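You operate a simulated robot arm through the tools that you are given. There is no shell and no other tool.

You run a simulated robot arm. Do the job below in one go: nothing can be reset, and whatever is moved stays where it is left.

JOB
Start the grey cart, show the steps, flag the failing monitor red, then switch the cart off.

The check looks at the end state, three seconds after you hand in, the way a careful person would. Anything else that was tipped, shoved, dropped, spilled or broken makes it a failure.

ROBOT AND FRAMES
A 6-joint arm with a two-finger parallel gripper, fixed in place. Base frame: the origin is on the floor under the middle of its stand, x ahead of it, y to its left, z up. Lengths are in cm, angles in degrees, forces in N, time in s.
With the tool pointing down near the work surface it reaches from about 22 to 62 cm from the base axis. Its first joint turns from -66.0 to 66.0 degrees. Payload 2.7 kg.
Tool frame: the origin (TCP) lies between the finger pads and is the grasp point; the fingertips stand 2.3 cm ahead of it; z points along the fingers, y is the line along which they close. Largest opening 9.4 cm; finger width 3.8, thickness 1; the body of the gripper, 5.4 by 9.6 cm, starts 3.9 cm behind the TCP.
Orientation is told as [roll, pitch, yaw] about the base's x, y, z axes, in that order, counted from this pose: with the fingers straight down and closing along the base's y, the tool's x points along the base's -x, its y along +y and its z along -z.

CONTROLS
- The arm moves only by the tool apply_moves. Its argument "plan" is a list of rows, each a list of 3 entries, a list of its own where there are three numbers: the turn, a rotation vector about the tool's x, y, z in units of 6 degrees (1.0 is 6 degrees), then the shift along the tool's x, y, z in units of 25 mm (1.0 is 25 mm), then the finger opening in cm, from 0 to 9.4. In form: [[[rx, ry, rz], [dx, dy, dz], jaw], ...]. A call has 1 to 20 rows; each row shifts and turns the commanded pose from where the row before left it, along the tool's axes as they then stand. A call with a number of a shift or a turn outside -1 to 1 is refused whole. Each row takes 0.2 s and may step no farther than 5 cm and 8.6 degrees from the row before; otherwise, or with a gripper value out of range, the whole call is refused. A pose out of reach is approached as far as the arm can. The call stops where the force on the tool passes 40 N (or 10 N more than at its start, if that is more) or the arm is blocked; 0.2 s more then pass. Each finger travels about 4.5 cm/s and halts on what it meets, pressing with about 21 N; the grip force reading is that of the motor and also rises with nothing between the fingers. The clock runs only during rows and for 0.2 s after the last one: add rows that do not move to give the fingers time. It gives the time, the measured TCP pose, the force on the tool (base axes), the opening and the grip force at its end, in the units of the frame above (readings bear some noise), with the torque about the TCP (base axes, N m) and any sound that the robot's microphone picked up.
- Cameras (640 x 400 px; columns grow to the right, rows downward): "scene" is fixed at [8.76, -44.06, 142.36]; the picture's right is [0.66, -0.75, 0.00], its down [-0.31, -0.27, -0.91] and it looks along [0.69, 0.60, -0.41] (base axes); focal length 214 px, centre (320, 200). "wrist" rides on the gripper at [8.6, 1.6, -7.4] in the tool frame; the picture's right is [-0.18, 0.98, 0.00], its down [-0.58, -0.11, -0.81] and it looks along [-0.79, -0.15, 0.59] (tool axes); focal length 243 px, centre (320, 200). There is no depth. A picture from a camera that has moved, and an enlarged one, comes with that camera's place and axes in the base frame and with its lens.
- get_image(camera): a new picture of that camera. No time passes.
- enlarge(camera, box): a new picture of the part [left, top, right, bottom] of that camera's present view, enlarged. No time passes.
- job_done(): hands the job in; it is judged then, once.

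Places have to be worked out from the pictures, the camera data and where the tool is seen. Open the gripper and draw the arm clear of the work before you hand the job in, unless the task says otherwise.

The tools are called by a JSON object that holds its "name" and its "arguments". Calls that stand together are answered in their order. apply_moves: Moves the arm, as the interface text tells. Its arguments: {"type":"object","properties":{"plan":{"type":"array"}},"required":["plan"]} The other tools are called the same way: get_image (camera) takes a picture; enlarge (camera, box) takes an enlarged picture of a part of a camera's view; job_done () hands the job in.

At the start:

```text
clock: 0.0
tool_pos: [28.66, 6.35, 133.42]
tool_rot: [-0.1, 0.1, 0.0]
ft_force: [-0.1, 0.4, -0.1]
torque: [0.0, -0.02, 0.03]
opening: 9.4
gripper_force: 0.0
```

scene: 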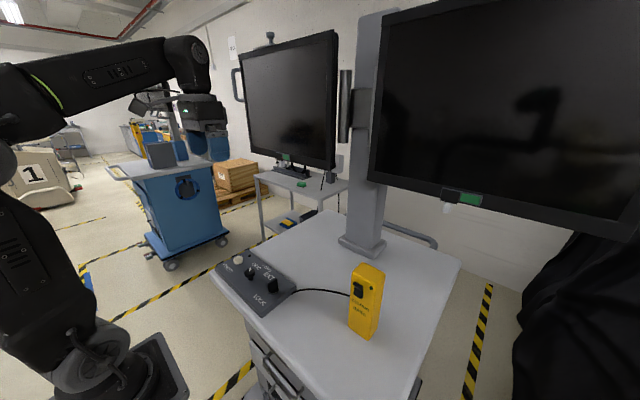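
wrist: 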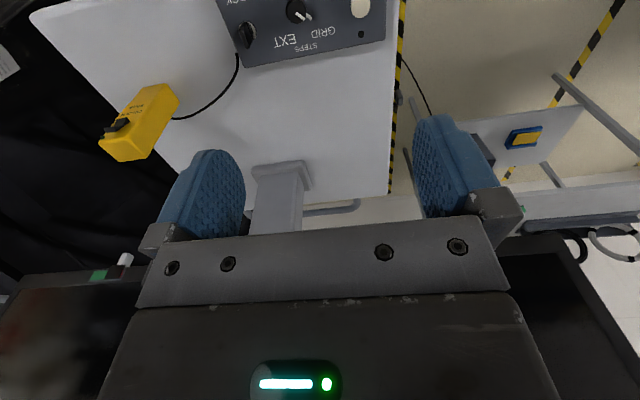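

I start by looking closely at the control panel, the yellow device and the monitors before moving anything.

{"name": "enlarge", "arguments": {"camera": "scene", "box": [200, 230, 400, 355]}}

{"name": "enlarge", "arguments": {"camera": "wrist", "box": [200, 0, 420, 138]}}

{"name": "enlarge", "arguments": {"camera": "scene", "box": [400, 160, 520, 235]}}

{"name": "enlarge", "arguments": {"camera": "scene", "box": [230, 120, 370, 240]}}

{"name": "enlarge", "arguments": {"camera": "scene", "box": [90, 50, 270, 230]}}

```text
3.20 times, centred on (300, 292) of scene
camera zoom: at [8.76, -44.06, 142.36], right [0.66, -0.75, 0.0], down [-0.31, -0.27, -0.91], along [0.69, 0.6, -0.41], focal length 686 px, centre (384, -96)
```

zoom: 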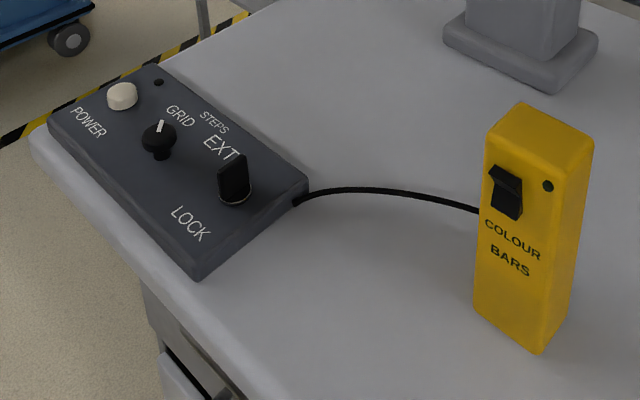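

```text
2.90 times, centred on (310, 69) of wrist
camera zoom: at [19.91, 7.81, 140.93], right [0.18, 0.98, 0.0], down [0.58, -0.11, 0.81], along [0.79, -0.15, -0.59], focal length 703 px, centre (349, 580)
```

zoom: 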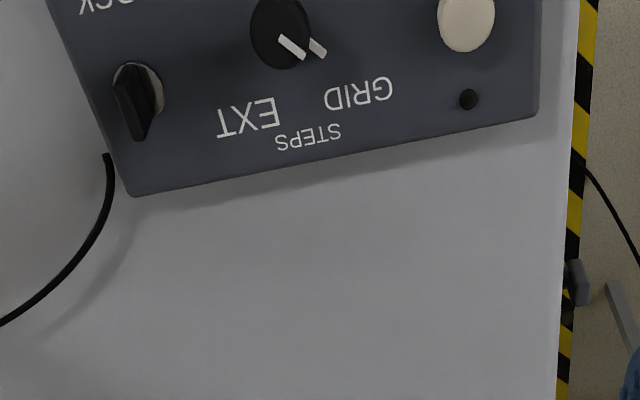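

```text
5.33 times, centred on (460, 198) of scene
camera zoom: at [8.76, -44.06, 142.36], right [0.66, -0.75, 0.0], down [-0.31, -0.27, -0.91], along [0.69, 0.6, -0.41], focal length 1144 px, centre (-427, 213)
```

zoom: 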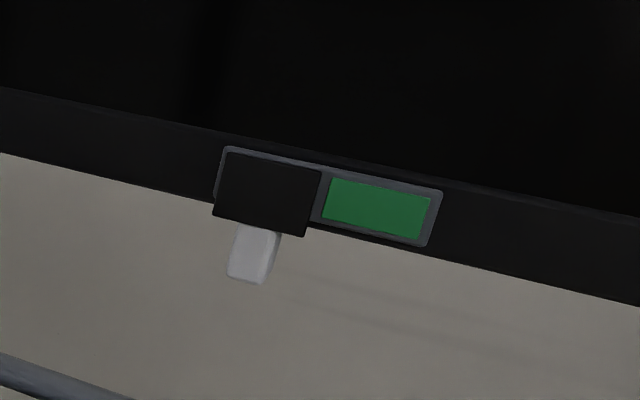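

```text
3.33 times, centred on (300, 180) of scene
camera zoom: at [8.76, -44.06, 142.36], right [0.66, -0.75, 0.0], down [-0.31, -0.27, -0.91], along [0.69, 0.6, -0.41], focal length 715 px, centre (387, 267)
```

zoom: 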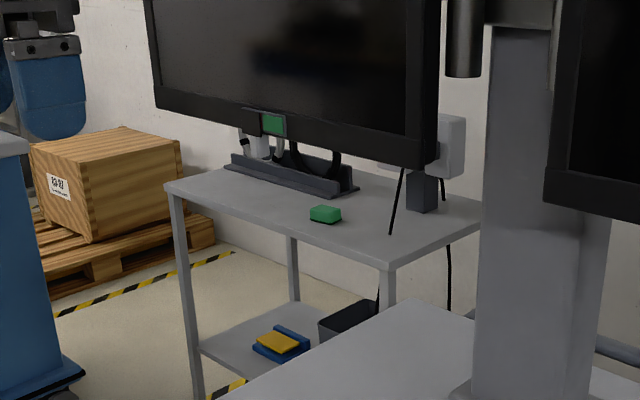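

```text
2.22 times, centred on (180, 140) of scene
camera zoom: at [8.76, -44.06, 142.36], right [0.66, -0.75, 0.0], down [-0.31, -0.27, -0.91], along [0.69, 0.6, -0.41], focal length 477 px, centre (631, 333)
```

zoom: 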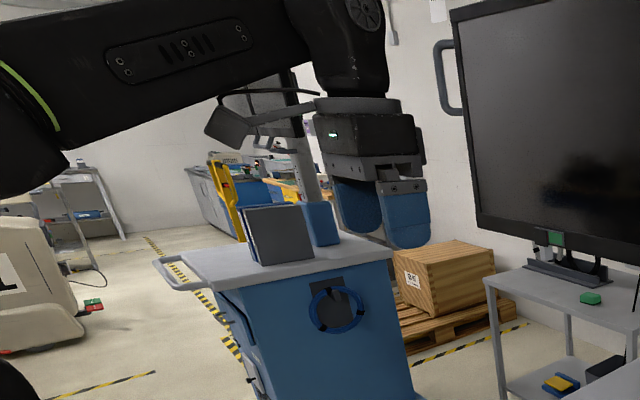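

The panel lies near x 28–36, y −9…14, z ≈ 96, with a white POWER button, a selector knob (GRID/STEPS/EXT) and a LOCK knob. I zoom in further on the knob pointer, the lock and the yellow box.

{"name": "enlarge", "arguments": {"camera": "scene", "box": [210, 245, 300, 302]}}

{"name": "enlarge", "arguments": {"camera": "wrist", "box": [220, 0, 300, 50]}}

{"name": "enlarge", "arguments": {"camera": "wrist", "box": [270, 0, 390, 60]}}

{"name": "enlarge", "arguments": {"camera": "scene", "box": [330, 250, 410, 350]}}

{"name": "enlarge", "arguments": {"camera": "scene", "box": [230, 20, 400, 130]}}

{"name": "enlarge", "arguments": {"camera": "scene", "box": [265, 140, 345, 200]}}

```text
7.02 times, centred on (255, 274) of scene
camera zoom: at [8.76, -44.06, 142.36], right [0.66, -0.75, 0.0], down [-0.31, -0.27, -0.91], along [0.69, 0.6, -0.41], focal length 1505 px, centre (776, -316)
```

zoom: 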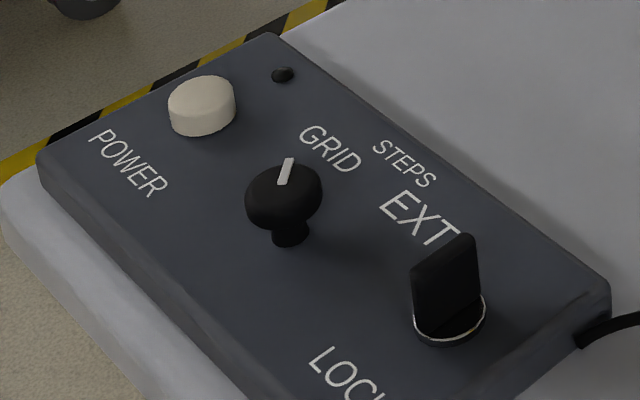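

```text
8.00 times, centred on (260, 25) of wrist
camera zoom: at [19.91, 7.81, 140.93], right [0.18, 0.98, 0.0], down [0.58, -0.11, 0.81], along [0.79, -0.15, -0.59], focal length 1941 px, centre (800, 1600)
```

zoom: 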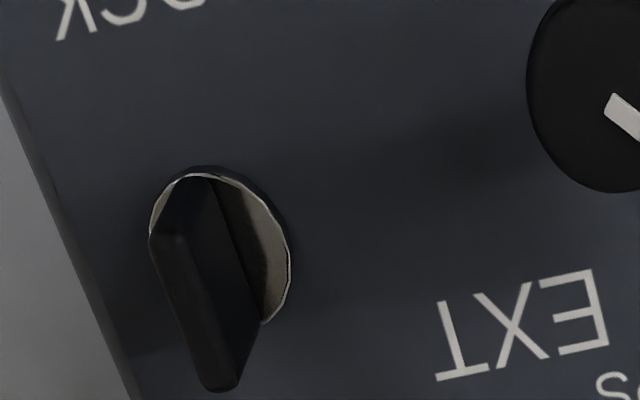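

```text
5.33 times, centred on (330, 30) of wrist
camera zoom: at [19.91, 7.81, 140.93], right [0.18, 0.98, 0.0], down [0.58, -0.11, 0.81], along [0.79, -0.15, -0.59], focal length 1294 px, centre (267, 1107)
```

zoom: 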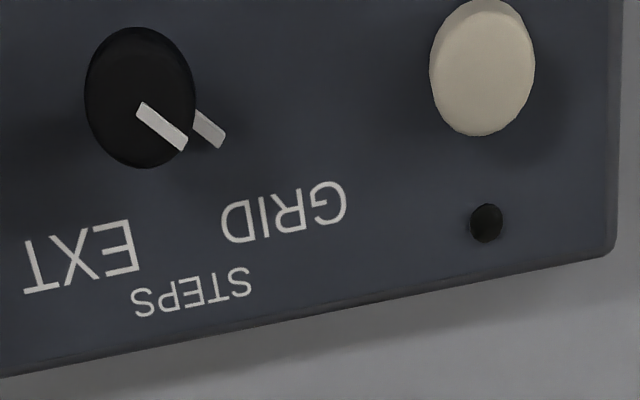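

```text
4.00 times, centred on (370, 300) of scene
camera zoom: at [8.76, -44.06, 142.36], right [0.66, -0.75, 0.0], down [-0.31, -0.27, -0.91], along [0.69, 0.6, -0.41], focal length 858 px, centre (120, -200)
```

zoom: 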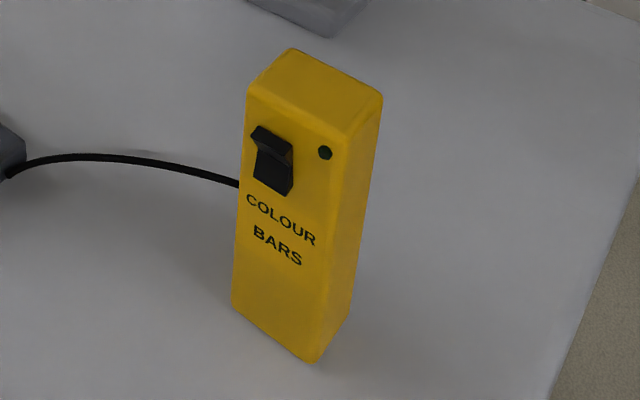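

```text
3.64 times, centred on (315, 75) of scene
camera zoom: at [8.76, -44.06, 142.36], right [0.66, -0.75, 0.0], down [-0.31, -0.27, -0.91], along [0.69, 0.6, -0.41], focal length 780 px, centre (338, 654)
```

zoom: 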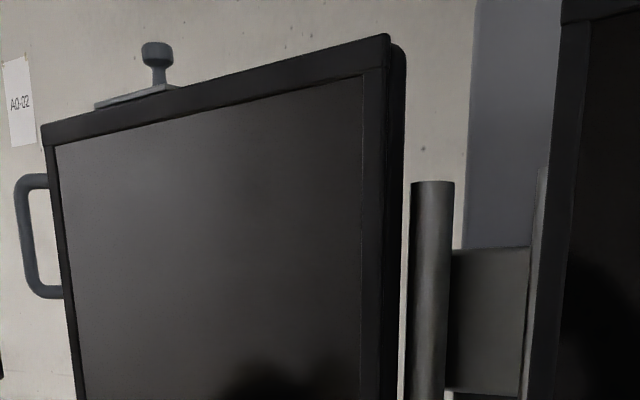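

```text
6.67 times, centred on (305, 170) of scene
camera zoom: at [8.76, -44.06, 142.36], right [0.66, -0.75, 0.0], down [-0.31, -0.27, -0.91], along [0.69, 0.6, -0.41], focal length 1430 px, centre (420, 400)
```

zoom: 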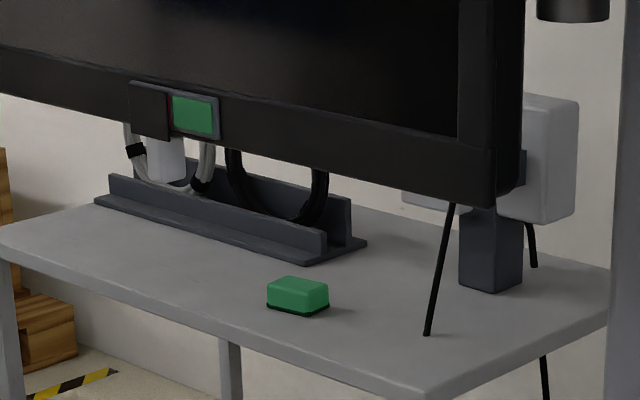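

The pointer stands at GRID (about 40° left of straight ahead), STEPS is straight ahead at +x. The POWER button triangulates to about (32.8, 11.4, 97). I close the fingers and move above the button, stopping with fingertips about 6 cm above it.

{"name": "apply_moves", "arguments": {"plan": [[[0, 0, 0], [-0.138, 0.168, 0.947], 0], [[0, 0, 0], [-0.138, 0.168, 0.947], 0], [[0, 0, 0], [-0.138, 0.168, 0.947], 0], [[0, 0, 0], [-0.138, 0.168, 0.947], 0], [[0, 0, 0], [-0.138, 0.168, 0.947], 0], [[0, 0, 0], [-0.138, 0.168, 0.947], 0], [[0, 0, 0], [-0.138, 0.168, 0.947], 0], [[0, 0, 0], [-0.138, 0.168, 0.947], 0], [[0, 0, 0], [-0.138, 0.168, 0.947], 0], [[0, 0, 0], [-0.138, 0.168, 0.947], 0], [[0, 0, 0], [-0.138, 0.168, 0.947], 0], [[0, 0, 0], [-0.138, 0.168, 0.947], 0], [[0, 0, 0], [0, 0, 0], 0]]}}

{"name": "get_image", "arguments": {"camera": "wrist"}}

{"name": "get_image", "arguments": {"camera": "scene"}}

```text
clock: 2.8
tool_pos: [32.95, 11.24, 104.92]
tool_rot: [0.0, 0.1, 0.1]
ft_force: [-0.2, 0.7, 0.1]
torque: [0.0, -0.01, -0.01]
opening: 0.0
gripper_force: 21.2
```

```text
taken
camera wrist: at [24.15, 12.89, 112.55], right [0.18, 0.98, 0.0], down [0.58, -0.11, 0.81], along [0.79, -0.15, -0.59], focal length 243 px, centre (320, 200)
```

wrist: 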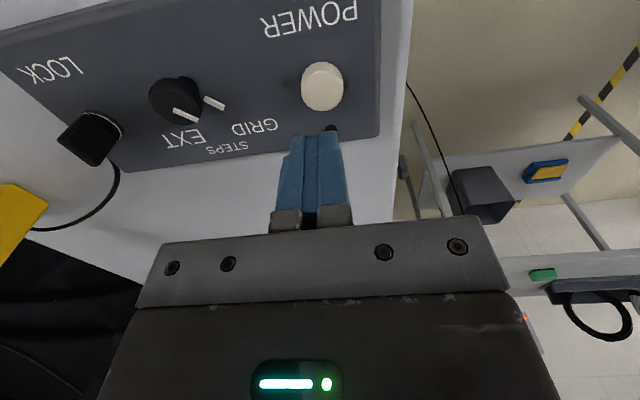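

```text
taken
```

scene: 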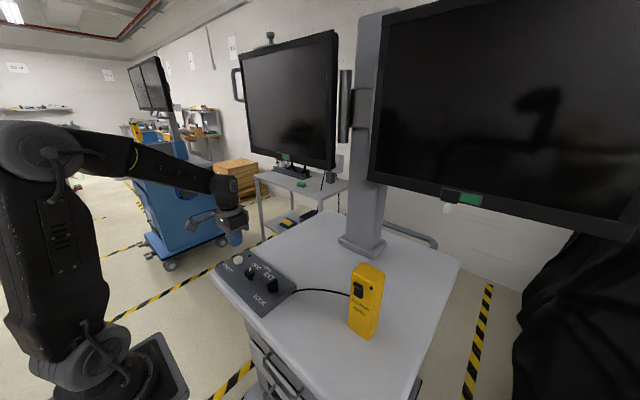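

The button is confirmed near (32.4, 11.45). I check the knob and lock more closely from here before pressing.

{"name": "enlarge", "arguments": {"camera": "wrist", "box": [40, 50, 280, 180]}}

{"name": "enlarge", "arguments": {"camera": "wrist", "box": [260, 30, 400, 170]}}

```text
2.67 times, centred on (160, 115) of wrist
camera zoom: at [24.15, 12.89, 112.55], right [0.18, 0.98, 0.0], down [0.58, -0.11, 0.81], along [0.79, -0.15, -0.59], focal length 647 px, centre (747, 427)
```

zoom: 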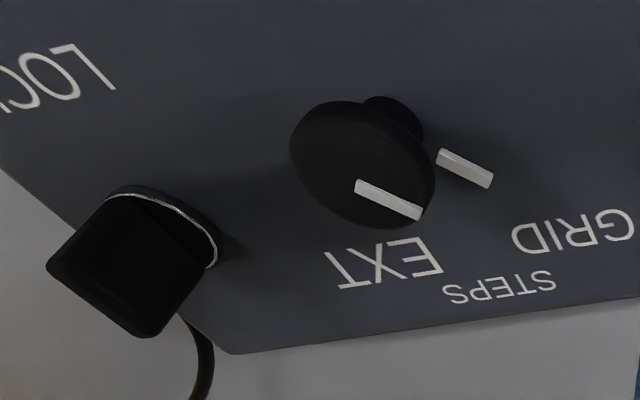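

```text
2.86 times, centred on (330, 100) of wrist
camera zoom: at [24.15, 12.89, 112.55], right [0.18, 0.98, 0.0], down [0.58, -0.11, 0.81], along [0.79, -0.15, -0.59], focal length 693 px, centre (291, 486)
```

zoom: 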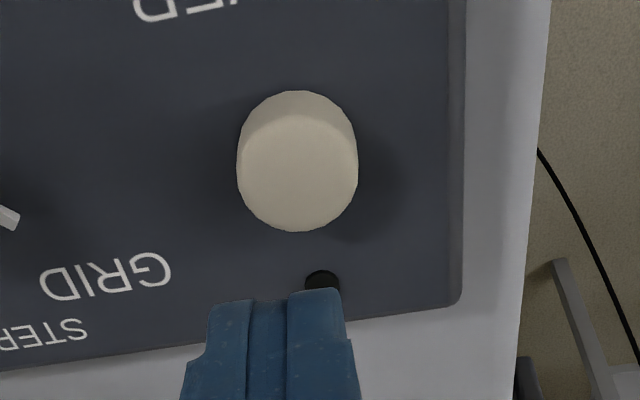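

I lower until the fingertips are at about z = 98, just above the button top.

{"name": "apply_moves", "arguments": {"plan": [[[0, 0, 0], [0.02, 0.02, 0.6], 0], [[0, 0, 0], [0.02, 0.02, 0.6], 0], [[0, 0, 0], [0.02, 0.0, 0.4], 0], [[0, 0, 0], [0, 0, 0.16], 0], [[0, 0, 0], [0, 0, 0], 0]]}}

{"name": "enlarge", "arguments": {"camera": "wrist", "box": [220, 60, 420, 240]}}

{"name": "enlarge", "arguments": {"camera": "scene", "box": [180, 200, 320, 300]}}

```text
clock: 4.0
tool_pos: [32.61, 11.42, 100.69]
tool_rot: [0.0, 0.0, 0.0]
ft_force: [0.0, -0.5, 0.3]
torque: [0.0, -0.01, -0.02]
opening: 0.0
gripper_force: 21.1
```

```text
2.22 times, centred on (320, 150) of wrist
camera zoom: at [23.93, 13.03, 108.15], right [0.18, 0.98, 0.0], down [0.58, -0.11, 0.81], along [0.79, -0.15, -0.59], focal length 539 px, centre (320, 311)
```

zoom: 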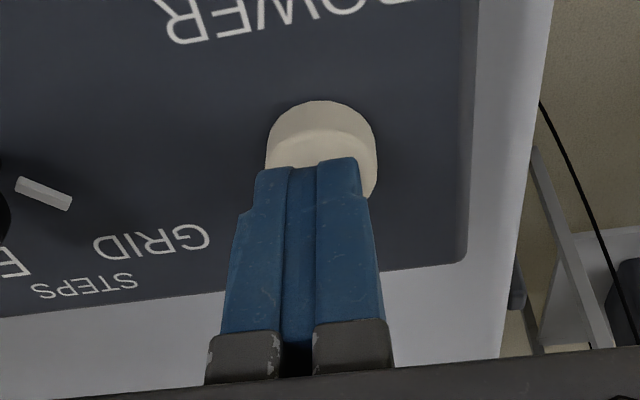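

```text
4.00 times, centred on (250, 250) of scene
camera zoom: at [8.76, -44.06, 142.36], right [0.66, -0.75, 0.0], down [-0.31, -0.27, -0.91], along [0.69, 0.6, -0.41], focal length 858 px, centre (600, 0)
```

zoom: 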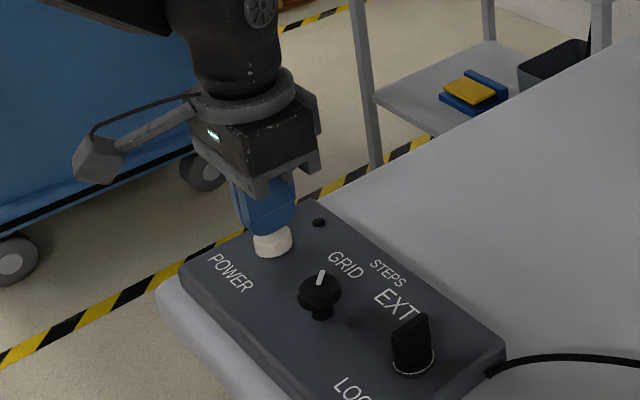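

The fingertips are centered over the button with a small gap. I press down slowly in 1 mm steps.

{"name": "apply_moves", "arguments": {"plan": [[[0, 0, 0], [0, 0, 0.06], 0], [[0, 0, 0], [0, 0, 0.06], 0], [[0, 0, 0], [0, 0, 0.06], 0], [[0, 0, 0], [0, 0, 0.06], 0], [[0, 0, 0], [0, 0, 0.04], 0], [[0, 0, 0], [0, 0, 0.04], 0]]}}

{"name": "enlarge", "arguments": {"camera": "scene", "box": [180, 200, 320, 300]}}

```text
clock: 5.4
tool_pos: [32.74, 11.46, 99.9]
tool_rot: [0.0, -0.1, -0.1]
ft_force: [-0.7, 0.1, 2.1]
torque: [0.06, 0.01, -0.02]
opening: 0.02
gripper_force: 21.2
```

```text
4.00 times, centred on (250, 250) of scene
camera zoom: at [8.76, -44.06, 142.36], right [0.66, -0.75, 0.0], down [-0.31, -0.27, -0.91], along [0.69, 0.6, -0.41], focal length 858 px, centre (600, 0)
```

zoom: 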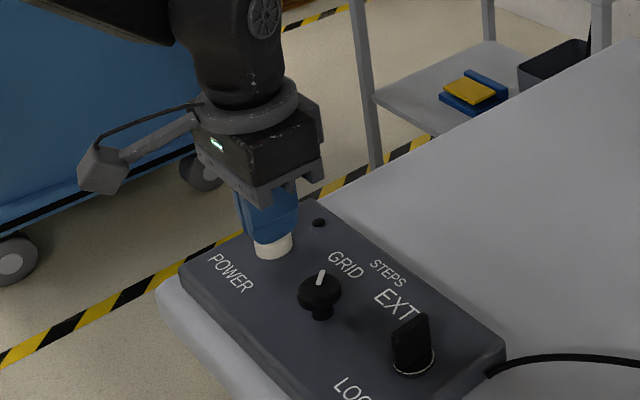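

Contact is just made (about 2 N at tip z ≈ 97.6). I continue pressing a few more millimetres.

{"name": "apply_moves", "arguments": {"plan": [[[0, 0, 0], [0, 0, 0.04], 0], [[0, 0, 0], [0, 0, 0.04], 0], [[0, 0, 0], [0, 0, 0.04], 0], [[0, 0, 0], [0, 0, 0.04], 0]]}}

{"name": "get_image", "arguments": {"camera": "scene"}}

```text
clock: 6.4
tool_pos: [32.68, 11.43, 99.27]
tool_rot: [0.0, -0.1, -0.1]
ft_force: [-0.7, -4.4, 10.3]
torque: [-0.09, 0.03, -0.05]
opening: 0.0
gripper_force: 21.4
heard: click
```

```text
taken
```

scene: 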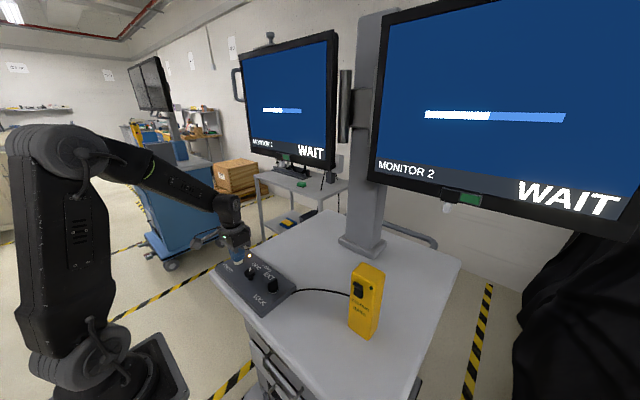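

It clicked; both monitors light up showing WAIT (a booting progress bar). I release the button by rising and let time pass.

{"name": "apply_moves", "arguments": {"plan": [[[0, 0, 0], [0, 0, -0.3], 0], [[0, 0, 0], [0, 0, -0.6], 0], [[0, 0, 0], [0, 0, -0.8], 0], [[0, 0, 0], [0, 0, -0.8], 0], [[0, 0, 0], [0, 0, 0], 0], [[0, 0, 0], [0, 0, 0], 0], [[0, 0, 0], [0, 0, 0], 0], [[0, 0, 0], [0, 0, 0], 0]]}}

{"name": "get_image", "arguments": {"camera": "scene"}}

{"name": "enlarge", "arguments": {"camera": "wrist", "box": [0, 0, 420, 240]}}

```text
clock: 8.2
tool_pos: [32.79, 11.39, 105.52]
tool_rot: [0.0, 0.0, 0.0]
ft_force: [-0.3, 0.4, 0.5]
torque: [-0.01, -0.01, 0.02]
opening: 0.01
gripper_force: 21.1
```

```text
taken
```

scene: 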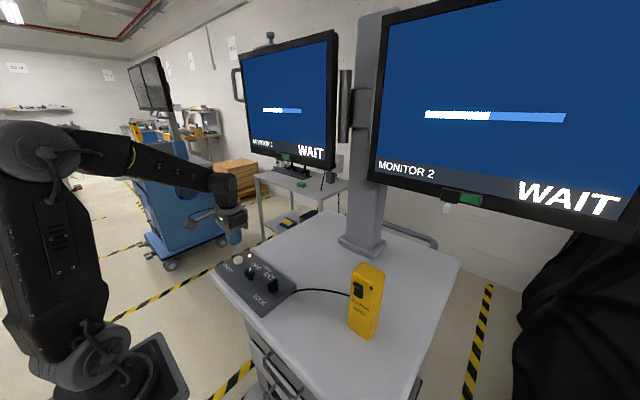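

```text
1.52 times, centred on (210, 120) of wrist
camera zoom: at [24.02, 12.96, 113.07], right [0.18, 0.98, 0.0], down [0.58, -0.11, 0.81], along [0.79, -0.15, -0.59], focal length 370 px, centre (488, 322)
```

zoom: 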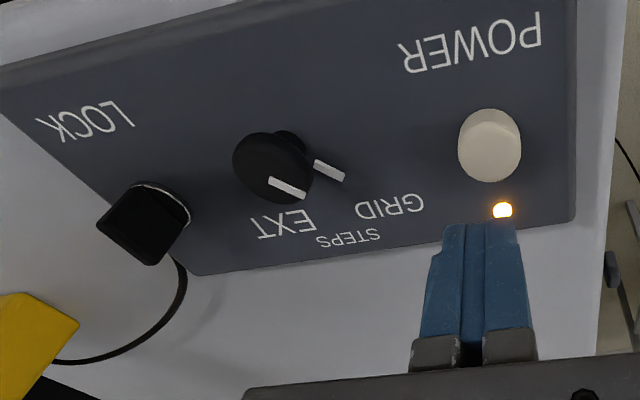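

The power LED is amber while it boots. I raise a bit more and wait without touching anything.

{"name": "apply_moves", "arguments": {"plan": [[[0, 0, 0], [0, 0, -0.4], 0], [[0, 0, 0], [0, 0, 0], 0], [[0, 0, 0], [0, 0, 0], 0], [[0, 0, 0], [0, 0, 0], 0], [[0, 0, 0], [0, 0, 0], 0], [[0, 0, 0], [0, 0, 0], 0], [[0, 0, 0], [0, 0, 0], 0], [[0, 0, 0], [0, 0, 0], 0], [[0, 0, 0], [0, 0, 0], 0], [[0, 0, 0], [0, 0, 0], 0], [[0, 0, 0], [0, 0, 0], 0], [[0, 0, 0], [0, 0, 0], 0], [[0, 0, 0], [0, 0, 0], 0], [[0, 0, 0], [0, 0, 0], 0], [[0, 0, 0], [0, 0, 0], 0], [[0, 0, 0], [0, 0, 0], 0], [[0, 0, 0], [0, 0, 0], 0], [[0, 0, 0], [0, 0, 0], 0], [[0, 0, 0], [0, 0, 0], 0], [[0, 0, 0], [0, 0, 0], 0]]}}

{"name": "get_image", "arguments": {"camera": "scene"}}

```text
clock: 12.4
tool_pos: [32.68, 11.36, 106.53]
tool_rot: [0.0, 0.0, 0.1]
ft_force: [-0.5, -0.6, 0.2]
torque: [-0.01, -0.02, 0.0]
opening: 0.01
gripper_force: 21.2
```

```text
taken
```

scene: 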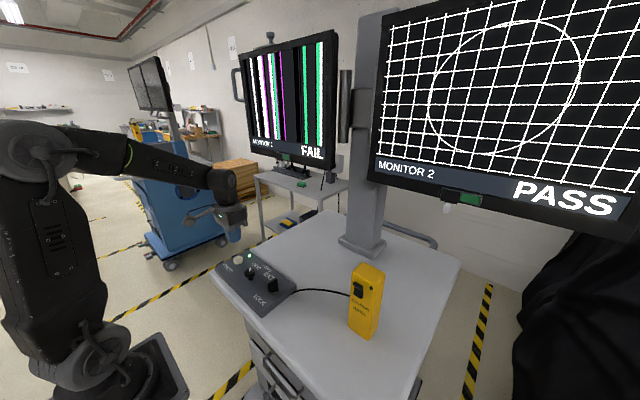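

Boot finished: LED green, GRID is shown with Monitor 1 FAIL and Monitor 2 PASS. Now I move over the selector knob, near (31.2, 2.2), with the jaws opening to 6 cm, and look again.

{"name": "apply_moves", "arguments": {"plan": [[[0, 0, 0], [0.15, -0.92, 0], 3], [[0, 0, 0], [0.15, -0.92, 0], 6], [[0, 0, 0], [0.15, -0.92, 0], 6], [[0, 0, 0], [0.14, -0.9, 0], 6], [[0, 0, 0], [0, 0, 0], 6]]}}

{"name": "get_image", "arguments": {"camera": "wrist"}}

{"name": "enlarge", "arguments": {"camera": "scene", "box": [180, 200, 320, 300]}}

```text
clock: 13.6
tool_pos: [31.17, 2.15, 106.77]
tool_rot: [-0.1, -0.1, 0.0]
ft_force: [1.2, 0.3, 0.2]
torque: [0.03, 0.02, 0.01]
opening: 6.0
gripper_force: 0.0
```

```text
taken
camera wrist: at [22.44, 3.74, 114.23], right [0.18, 0.98, 0.0], down [0.58, -0.11, 0.81], along [0.79, -0.15, -0.59], focal length 243 px, centre (320, 200)
```

wrist: 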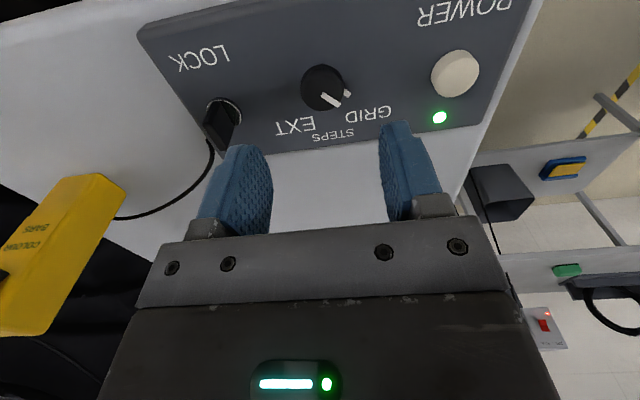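

```text
4.00 times, centred on (250, 250) of scene
camera zoom: at [8.76, -44.07, 142.36], right [0.66, -0.75, 0.0], down [-0.31, -0.27, -0.91], along [0.69, 0.6, -0.41], focal length 858 px, centre (600, 0)
```

zoom: 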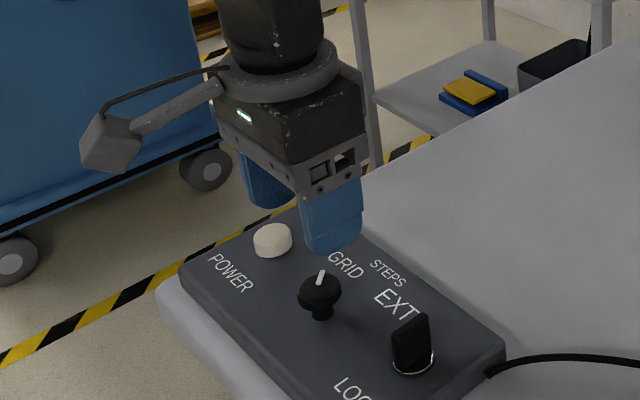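

The knob head centre computes to about (31.0, 2.3, 98.4), almost beneath the tool. I lower with the jaws open at 6 cm so that the fingertips straddle the knob head (tips about z = 97.1).

{"name": "apply_moves", "arguments": {"plan": [[[0, 0, 0], [0.04, 0.06, 0.7], 6], [[0, 0, 0], [0, 0, 0.7], 6], [[0, 0, 0], [0, 0, 0.7], 6], [[0, 0, 0], [0, 0, 0.5], 6], [[0, 0, 0], [0, 0, 0.35], 6], [[0, 0, 0], [0, 0, 0], 6]]}}

{"name": "enlarge", "arguments": {"camera": "wrist", "box": [180, 20, 460, 240]}}

{"name": "enlarge", "arguments": {"camera": "scene", "box": [200, 220, 310, 300]}}

```text
clock: 15.0
tool_pos: [31.08, 2.16, 99.22]
tool_rot: [0.0, -0.1, 0.0]
ft_force: [-0.2, -0.4, 0.3]
torque: [-0.04, 0.01, 0.02]
opening: 6.01
gripper_force: 0.0
```

```text
1.82 times, centred on (320, 130) of wrist
camera zoom: at [22.28, 3.84, 106.72], right [0.18, 0.98, 0.0], down [0.58, -0.11, 0.81], along [0.79, -0.15, -0.59], focal length 441 px, centre (320, 327)
```

zoom: 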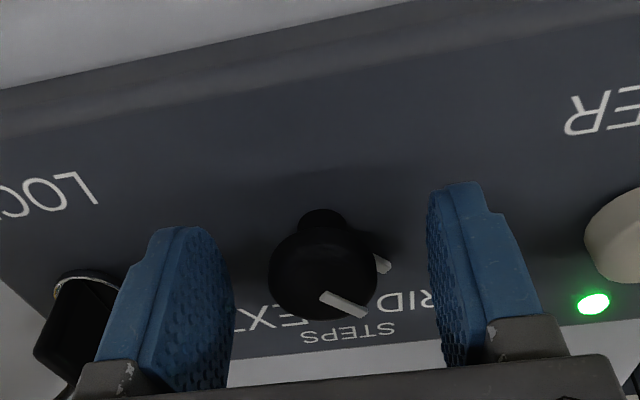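

```text
5.00 times, centred on (255, 260) of scene
camera zoom: at [8.76, -44.06, 142.36], right [0.66, -0.75, 0.0], down [-0.31, -0.27, -0.91], along [0.69, 0.6, -0.41], focal length 1072 px, centre (645, -100)
```

zoom: 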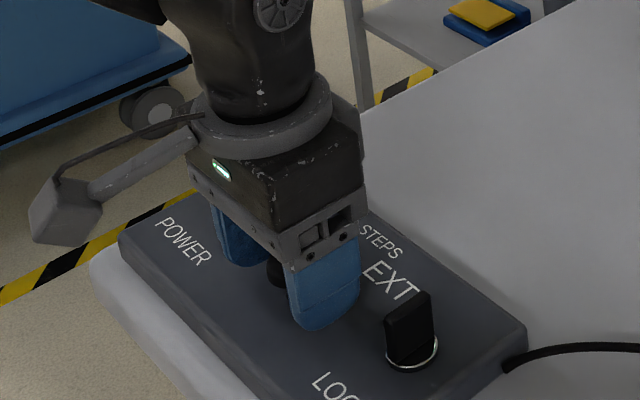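

The knob sits centred between the fingers. I close on it.

{"name": "apply_moves", "arguments": {"plan": [[[0, 0, 0], [0, 0, 0], 1.5], [[0, 0, 0], [0, 0, 0], 1.5], [[0, 0, 0], [0, 0, 0], 1.5], [[0, 0, 0], [0, 0, 0], 1.5]]}}

{"name": "enlarge", "arguments": {"camera": "wrist", "box": [180, 20, 460, 240]}}

{"name": "get_image", "arguments": {"camera": "scene"}}

```text
clock: 16.0
tool_pos: [31.01, 2.23, 99.16]
tool_rot: [0.0, 0.0, 0.0]
ft_force: [-1.3, 2.5, -2.4]
torque: [0.04, -0.08, 0.02]
opening: 2.96
gripper_force: 44.8
```

```text
1.82 times, centred on (320, 130) of wrist
camera zoom: at [22.29, 3.86, 106.73], right [0.18, 0.98, 0.0], down [0.58, -0.11, 0.81], along [0.79, -0.15, -0.59], focal length 441 px, centre (320, 327)
```

zoom: 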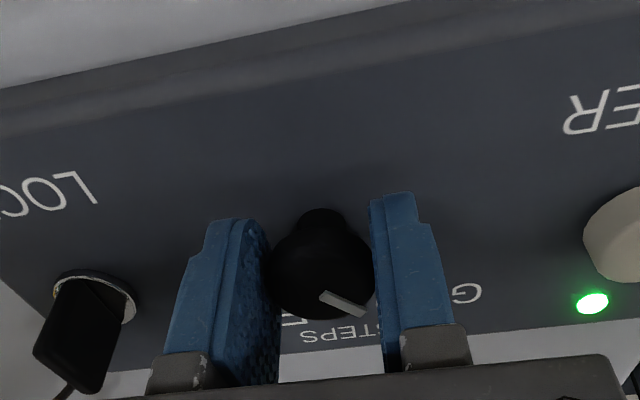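

```text
taken
```

scene: 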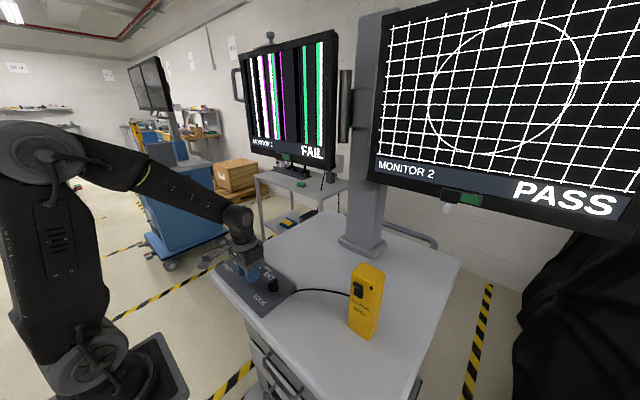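

Gripped at 2.96 cm. I turn clockwise seen from above (positive about tool z) in small steps, about 24° first.

{"name": "apply_moves", "arguments": {"plan": [[[0, 0, 0.5], [0, 0, 0], 1.5], [[0, 0, 0.5], [0, 0, 0], 1.5], [[0, 0, 0.5], [0, 0, 0], 1.5], [[0, 0, 0.5], [0, 0, 0], 1.5], [[0, 0, 0.5], [0, 0, 0], 1.5], [[0, 0, 0.5], [0, 0, 0], 1.5], [[0, 0, 0.5], [0, 0, 0], 1.5], [[0, 0, 0.5], [0, 0, 0], 1.5]]}}

{"name": "enlarge", "arguments": {"camera": "wrist", "box": [180, 20, 460, 240]}}

{"name": "get_image", "arguments": {"camera": "scene"}}

```text
clock: 17.8
tool_pos: [31.01, 2.47, 99.25]
tool_rot: [0.1, 0.2, -24.1]
ft_force: [-5.6, -6.0, -7.8]
torque: [-0.24, -0.2, 0.0]
opening: 2.93
gripper_force: 44.6
```

```text
1.82 times, centred on (320, 130) of wrist
camera zoom: at [23.73, 7.36, 106.75], right [0.57, 0.82, 0.0], down [0.49, -0.34, 0.81], along [0.66, -0.46, -0.59], focal length 441 px, centre (320, 327)
```

zoom: 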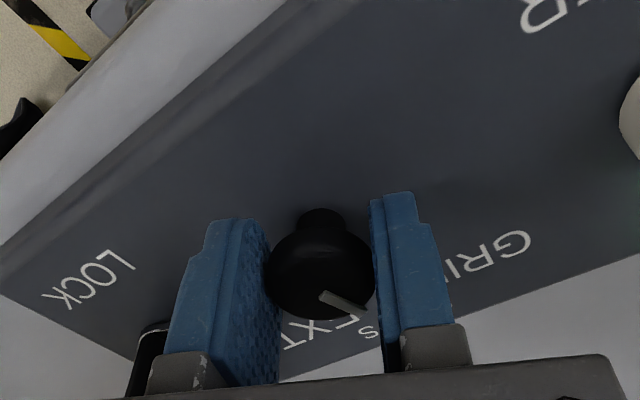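

```text
taken
```

scene: 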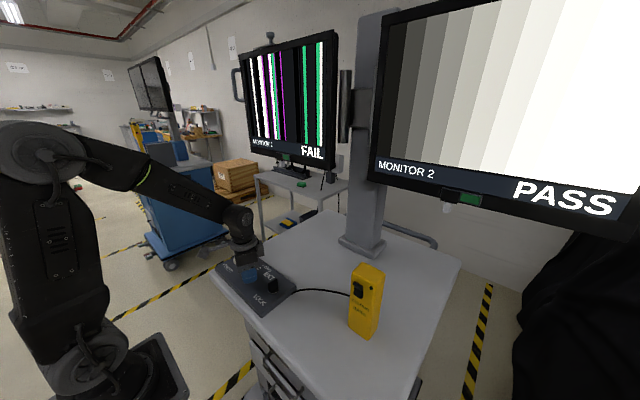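

Monitor 2 now shows the grey steps (halfway threshold crossed). I finish the turn to about 40° so that the pointer stands on STEPS.

{"name": "apply_moves", "arguments": {"plan": [[[0, 0, 0.5], [0, 0, 0], 1.5], [[0, 0, 0.5], [0, 0, 0], 1.5], [[0, 0, 0.5], [0, 0, 0], 1.5], [[0, 0, 0.5], [0, 0, 0], 1.5], [[0, 0, 0.5], [0, 0, 0], 1.5], [[0, 0, 0], [0, 0, 0], 1.5]]}}

{"name": "enlarge", "arguments": {"camera": "wrist", "box": [180, 20, 460, 240]}}

{"name": "get_image", "arguments": {"camera": "scene"}}

```text
clock: 19.2
tool_pos: [31.23, 2.48, 99.21]
tool_rot: [0.1, 0.0, -39.2]
ft_force: [-3.3, 7.3, -6.4]
torque: [0.82, 0.78, 0.0]
opening: 2.94
gripper_force: 45.3
```

```text
1.82 times, centred on (320, 130) of wrist
camera zoom: at [25.3, 9.1, 106.75], right [0.76, 0.65, 0.0], down [0.38, -0.45, 0.81], along [0.52, -0.61, -0.59], focal length 441 px, centre (320, 327)
```

zoom: 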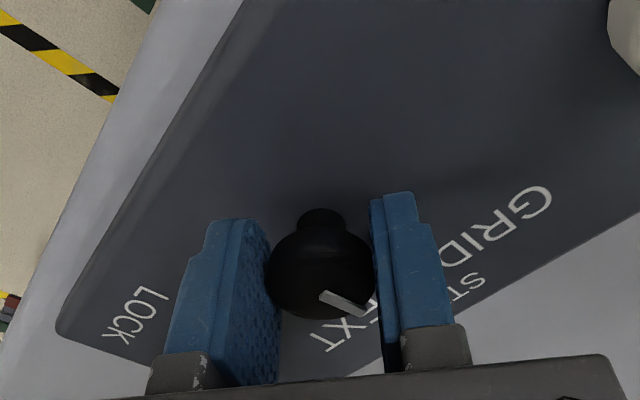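

```text
taken
```

scene: 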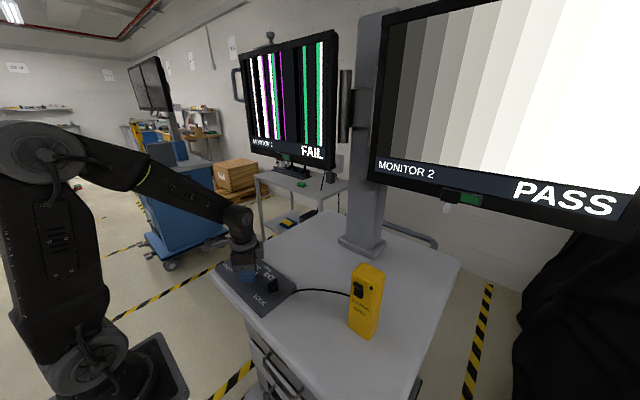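

Steps are shown, Monitor 1 says FAIL, Monitor 2 PASS. I release the knob, rise straight up, and check that the knob stays at STEPS.

{"name": "apply_moves", "arguments": {"plan": [[[0, 0, 0], [0, 0, 0], 6], [[0, 0, 0], [0, 0, 0], 6], [[0, 0, 0], [0, 0, 0], 6], [[0, 0, 0], [0, 0, -0.5], 6], [[0, 0, 0], [0, 0, -1], 6], [[0, 0, 0], [0, 0, -1], 6], [[0, 0, 0], [0, 0, -1], 6], [[0, 0, 0], [0, 0, 0], 6]]}}

{"name": "get_image", "arguments": {"camera": "wrist"}}

{"name": "get_image", "arguments": {"camera": "scene"}}

{"name": "enlarge", "arguments": {"camera": "scene", "box": [230, 20, 350, 200]}}

{"name": "enlarge", "arguments": {"camera": "scene", "box": [200, 230, 310, 310]}}

```text
clock: 21.0
tool_pos: [31.13, 2.38, 108.1]
tool_rot: [0.0, 0.0, -39.1]
ft_force: [0.0, 0.4, 0.2]
torque: [-0.02, -0.02, 0.02]
opening: 6.01
gripper_force: 0.0
```

```text
taken
camera wrist: at [25.31, 9.1, 115.65], right [0.76, 0.65, 0.0], down [0.38, -0.45, 0.81], along [0.52, -0.61, -0.59], focal length 243 px, centre (320, 200)
```

wrist: 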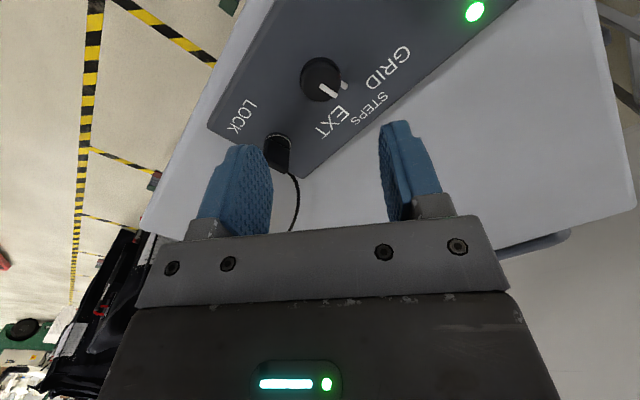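

```text
taken
```

scene: 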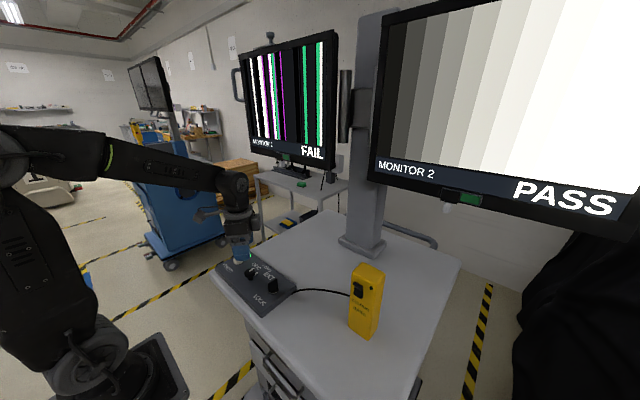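

```text
2.22 times, centred on (290, 110) of scene
camera zoom: at [8.76, -44.06, 142.36], right [0.66, -0.75, 0.0], down [-0.31, -0.27, -0.91], along [0.69, 0.6, -0.41], focal length 477 px, centre (387, 400)
```

zoom: 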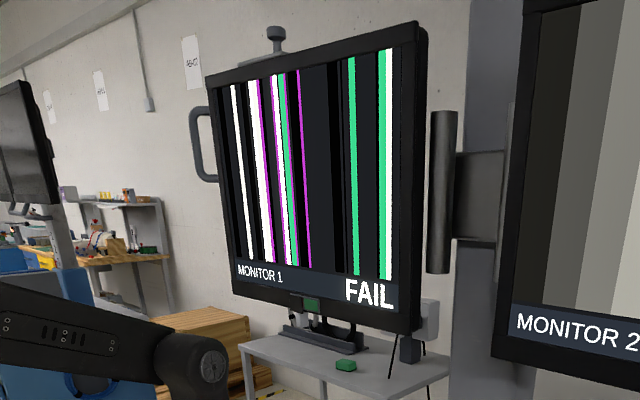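

```text
5.00 times, centred on (255, 270) of scene
camera zoom: at [8.76, -44.06, 142.36], right [0.66, -0.75, 0.0], down [-0.31, -0.27, -0.91], along [0.69, 0.6, -0.41], focal length 1072 px, centre (645, -150)
```

zoom: 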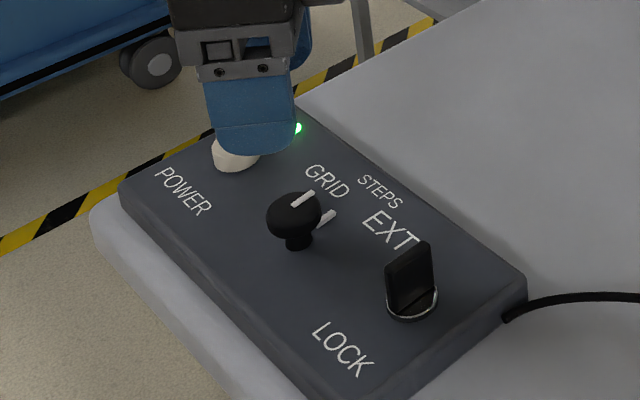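

The knob stayed at STEPS and the steps are still shown; Monitor 1 (left) is the failing one, and its flag is near (60, 17, 124) by my estimate. I undo the yaw while rising, then move in front of monitor 1 and tilt the tool forward so the wrist camera can see that flag.

{"name": "apply_moves", "arguments": {"plan": [[[0, 0, -0.93], [0, 0, -0.7], 3], [[0, 0, -0.93], [0, 0, -0.7], 3], [[0, 0, -0.93], [0, 0, -0.7], 3], [[0, 0, -0.93], [0, 0, -0.7], 3], [[0, 0, -0.93], [0, 0, -0.7], 3], [[0, 0, -0.93], [0, 0, -0.7], 3], [[0, 0, -0.93], [0, 0, -0.7], 3], [[0, 0, 0], [-0.7, 0.84, -0.25], 3], [[0, 0, 0], [-0.7, 0.84, -0.25], 3], [[0, 0, 0], [-0.7, 0.84, -0.25], 3], [[0, 0, 0], [-0.7, 0.84, -0.25], 3], [[0, 0, 0], [-0.7, 0.84, -0.25], 3], [[0, 0, 0], [-0.7, 0.84, -0.25], 3], [[0, 0, 0], [0, 0, 0], 3]]}}

{"name": "get_image", "arguments": {"camera": "scene"}}

{"name": "get_image", "arguments": {"camera": "wrist"}}

```text
clock: 24.0
tool_pos: [41.69, 15.05, 124.16]
tool_rot: [-0.1, 0.0, 0.1]
ft_force: [-1.0, -0.2, -0.1]
torque: [0.0, -0.02, 0.01]
opening: 3.01
gripper_force: 0.1
```

```text
taken
```

scene: 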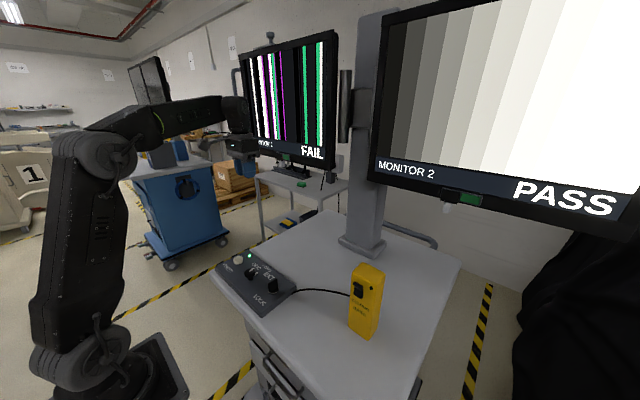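

```text
taken
camera wrist: at [32.85, 16.58, 131.59], right [0.18, 0.98, 0.0], down [0.58, -0.11, 0.81], along [0.79, -0.15, -0.59], focal length 243 px, centre (320, 200)
```

wrist: 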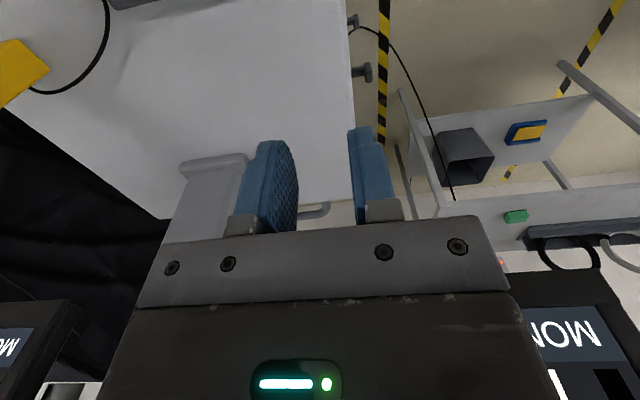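

Now I tilt the tool forward by 45° about tool y to look at the bottom edge of monitor 1.

{"name": "apply_moves", "arguments": {"plan": [[[0, -0.94, 0], [0, 0, 0], 3], [[0, -0.94, 0], [0, 0, 0], 3], [[0, -0.94, 0], [0, 0, 0], 3], [[0, -0.94, 0], [0, 0, 0], 3], [[0, -0.94, 0], [0, 0, 0], 3], [[0, -0.94, 0], [0, 0, 0], 3], [[0, -0.94, 0], [0, 0, 0], 3], [[0, -0.94, 0], [0, 0, 0], 3], [[0, 0, 0], [0, 0, 0], 3]]}}

{"name": "get_image", "arguments": {"camera": "wrist"}}

{"name": "get_image", "arguments": {"camera": "scene"}}

```text
clock: 26.0
tool_pos: [41.49, 15.11, 123.89]
tool_rot: [0.2, -45.2, 0.0]
ft_force: [0.4, 0.2, -0.6]
torque: [-0.03, 0.0, 0.03]
opening: 3.01
gripper_force: 0.0
```

```text
taken
camera wrist: at [30.08, 16.53, 123.12], right [0.13, 0.98, 0.13], down [-0.16, -0.11, 0.98], along [0.98, -0.15, 0.15], focal length 243 px, centre (320, 200)
```

wrist: 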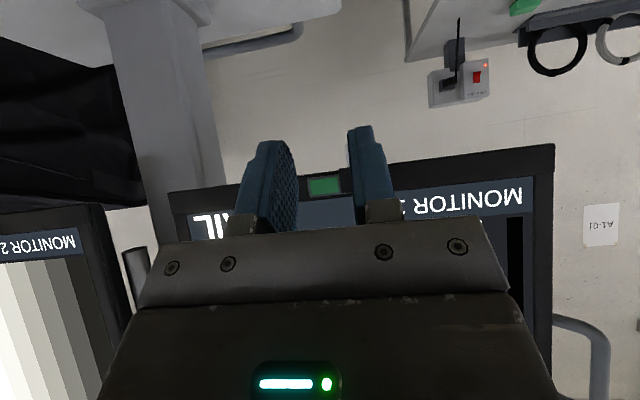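

```text
taken
```

scene: 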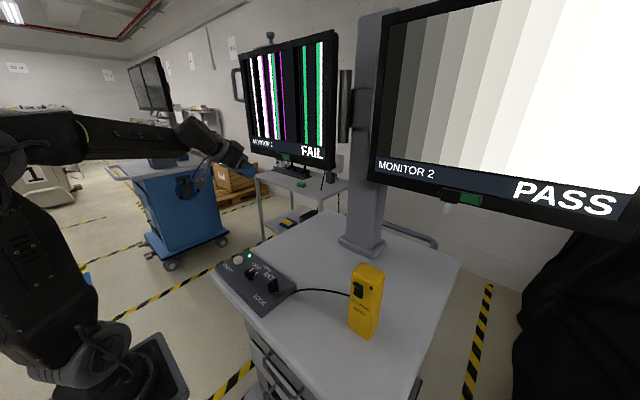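

The flag is visible between the fingers (green at (325,186)); the cover and tab are behind a finger. I open the jaws fully and enlarge that part.

{"name": "apply_moves", "arguments": {"plan": [[[0, 0, 0], [0, 0, 0], 9.4], [[0, 0, 0], [0, 0, 0], 9.4], [[0, 0, 0], [0, 0, 0], 9.4], [[0, 0, 0], [0, 0, 0], 9.4], [[0, 0, 0], [0, 0, 0], 9.4]]}}

{"name": "get_image", "arguments": {"camera": "wrist"}}

{"name": "enlarge", "arguments": {"camera": "wrist", "box": [270, 120, 430, 220]}}

```text
clock: 27.2
tool_pos: [41.56, 15.06, 123.93]
tool_rot: [0.0, -45.2, 0.0]
ft_force: [0.0, 0.3, 0.8]
torque: [0.01, -0.01, -0.01]
opening: 9.4
gripper_force: 0.1
```

```text
taken
camera wrist: at [30.09, 16.53, 123.12], right [0.13, 0.98, 0.13], down [-0.16, -0.11, 0.98], along [0.98, -0.15, 0.14], focal length 243 px, centre (320, 200)
```

wrist: 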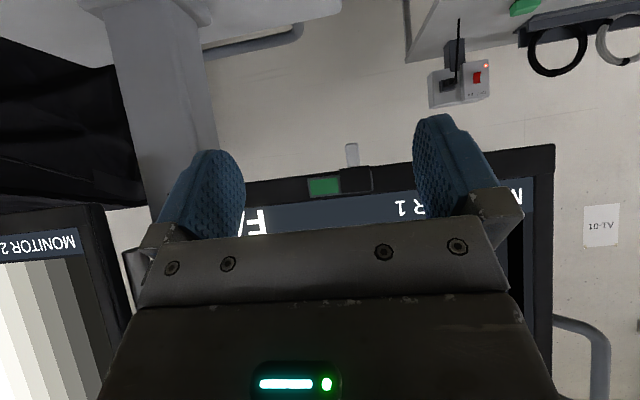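

```text
4.00 times, centred on (350, 170) of wrist
camera zoom: at [30.09, 16.53, 123.12], right [0.13, 0.98, 0.13], down [-0.16, -0.11, 0.98], along [0.98, -0.15, 0.14], focal length 970 px, centre (200, 320)
```

zoom: 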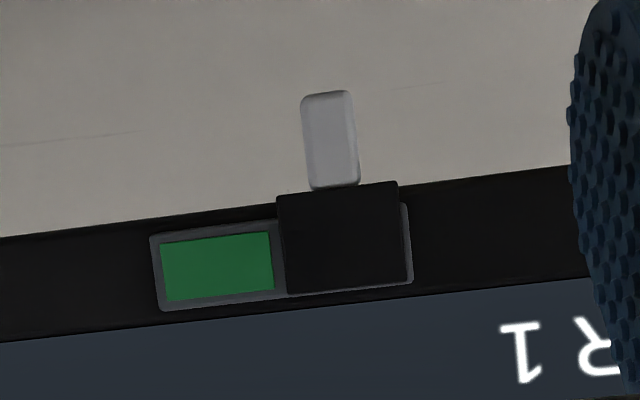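

Now the tab is clearly seen: triangulated at about (56.6, 16.6, 122.6), hanging from z ≈ 123.8 to 121.4, about 1.4 cm wide; the cover has to slide about 3.5 cm toward −y to uncover red. I move forward to x ≈ 50 and bring the tool to horizontal.

{"name": "apply_moves", "arguments": {"plan": [[[0, 0, 0], [-0.55, 0.15, 0.55], 9.4], [[0, 0, 0], [-0.55, 0.15, 0.55], 9.4], [[0, 0, 0], [-0.55, 0.15, 0.55], 9.4], [[0, 0, 0], [-0.3, 0.15, 0.3], 9.4], [[0, -0.93, 0], [0, 0, 0], 9.4], [[0, -0.93, 0], [0, 0, 0], 9.4], [[0, -0.93, 0], [0, 0, 0], 9.4], [[0, -0.93, 0], [0, 0, 0], 9.4], [[0, -0.93, 0], [0, 0, 0], 9.4], [[0, -0.93, 0], [0, 0, 0], 9.4], [[0, -0.93, 0], [0, 0, 0], 9.4], [[0, -0.93, 0], [0, 0, 0], 9.4], [[0, 0, 0], [0, 0, 0], 9.4]]}}

{"name": "get_image", "arguments": {"camera": "wrist"}}

{"name": "get_image", "arguments": {"camera": "scene"}}

```text
clock: 30.0
tool_pos: [48.42, 16.44, 124.02]
tool_rot: [16.3, -89.9, -16.3]
ft_force: [-0.4, 1.1, 0.4]
torque: [0.03, -0.03, 0.01]
opening: 9.4
gripper_force: 0.1
```

```text
taken
camera wrist: at [40.95, 18.08, 115.41], right [0.0, 0.98, 0.18], down [-0.81, -0.11, 0.58], along [0.59, -0.15, 0.79], focal length 243 px, centre (320, 200)
```

wrist: 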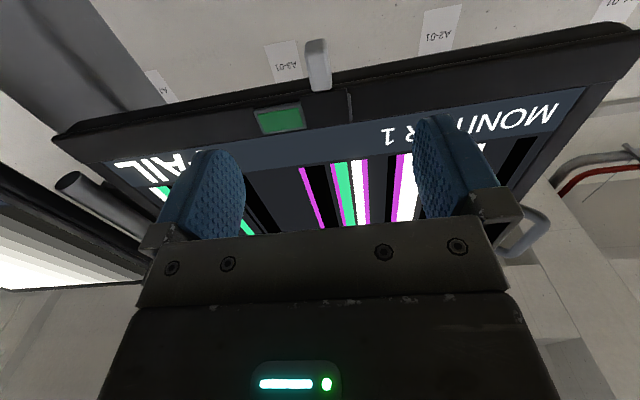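

```text
taken
```

scene: 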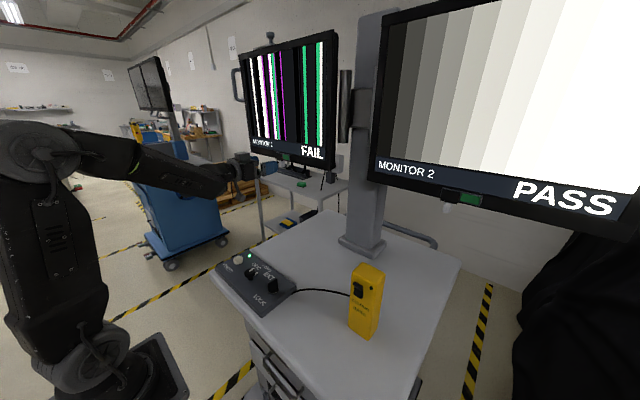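

The tool is horizontal; I enlarge the flag and tab to refine their position.

{"name": "enlarge", "arguments": {"camera": "wrist", "box": [220, 20, 400, 150]}}

{"name": "enlarge", "arguments": {"camera": "scene", "box": [215, 130, 325, 210]}}

```text
3.08 times, centred on (310, 85) of wrist
camera zoom: at [40.95, 18.08, 115.41], right [0.0, 0.98, 0.18], down [-0.81, -0.11, 0.58], along [0.59, -0.15, 0.79], focal length 746 px, centre (351, 554)
```

zoom: 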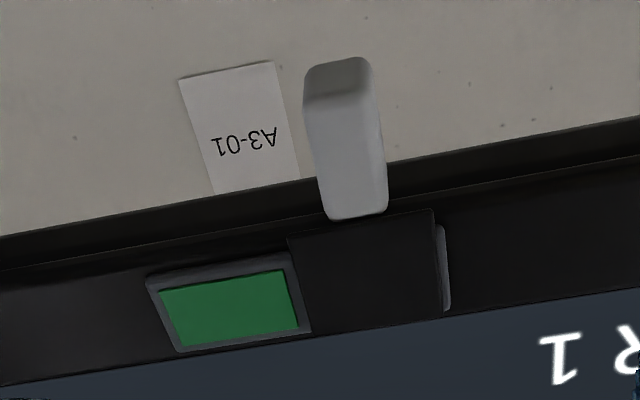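

```text
5.00 times, centred on (270, 170) of scene
camera zoom: at [8.76, -44.06, 142.36], right [0.66, -0.75, 0.0], down [-0.31, -0.27, -0.91], along [0.69, 0.6, -0.41], focal length 1072 px, centre (570, 350)
```

zoom: 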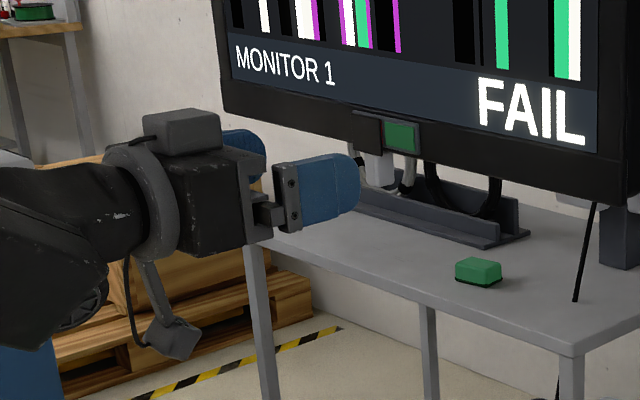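

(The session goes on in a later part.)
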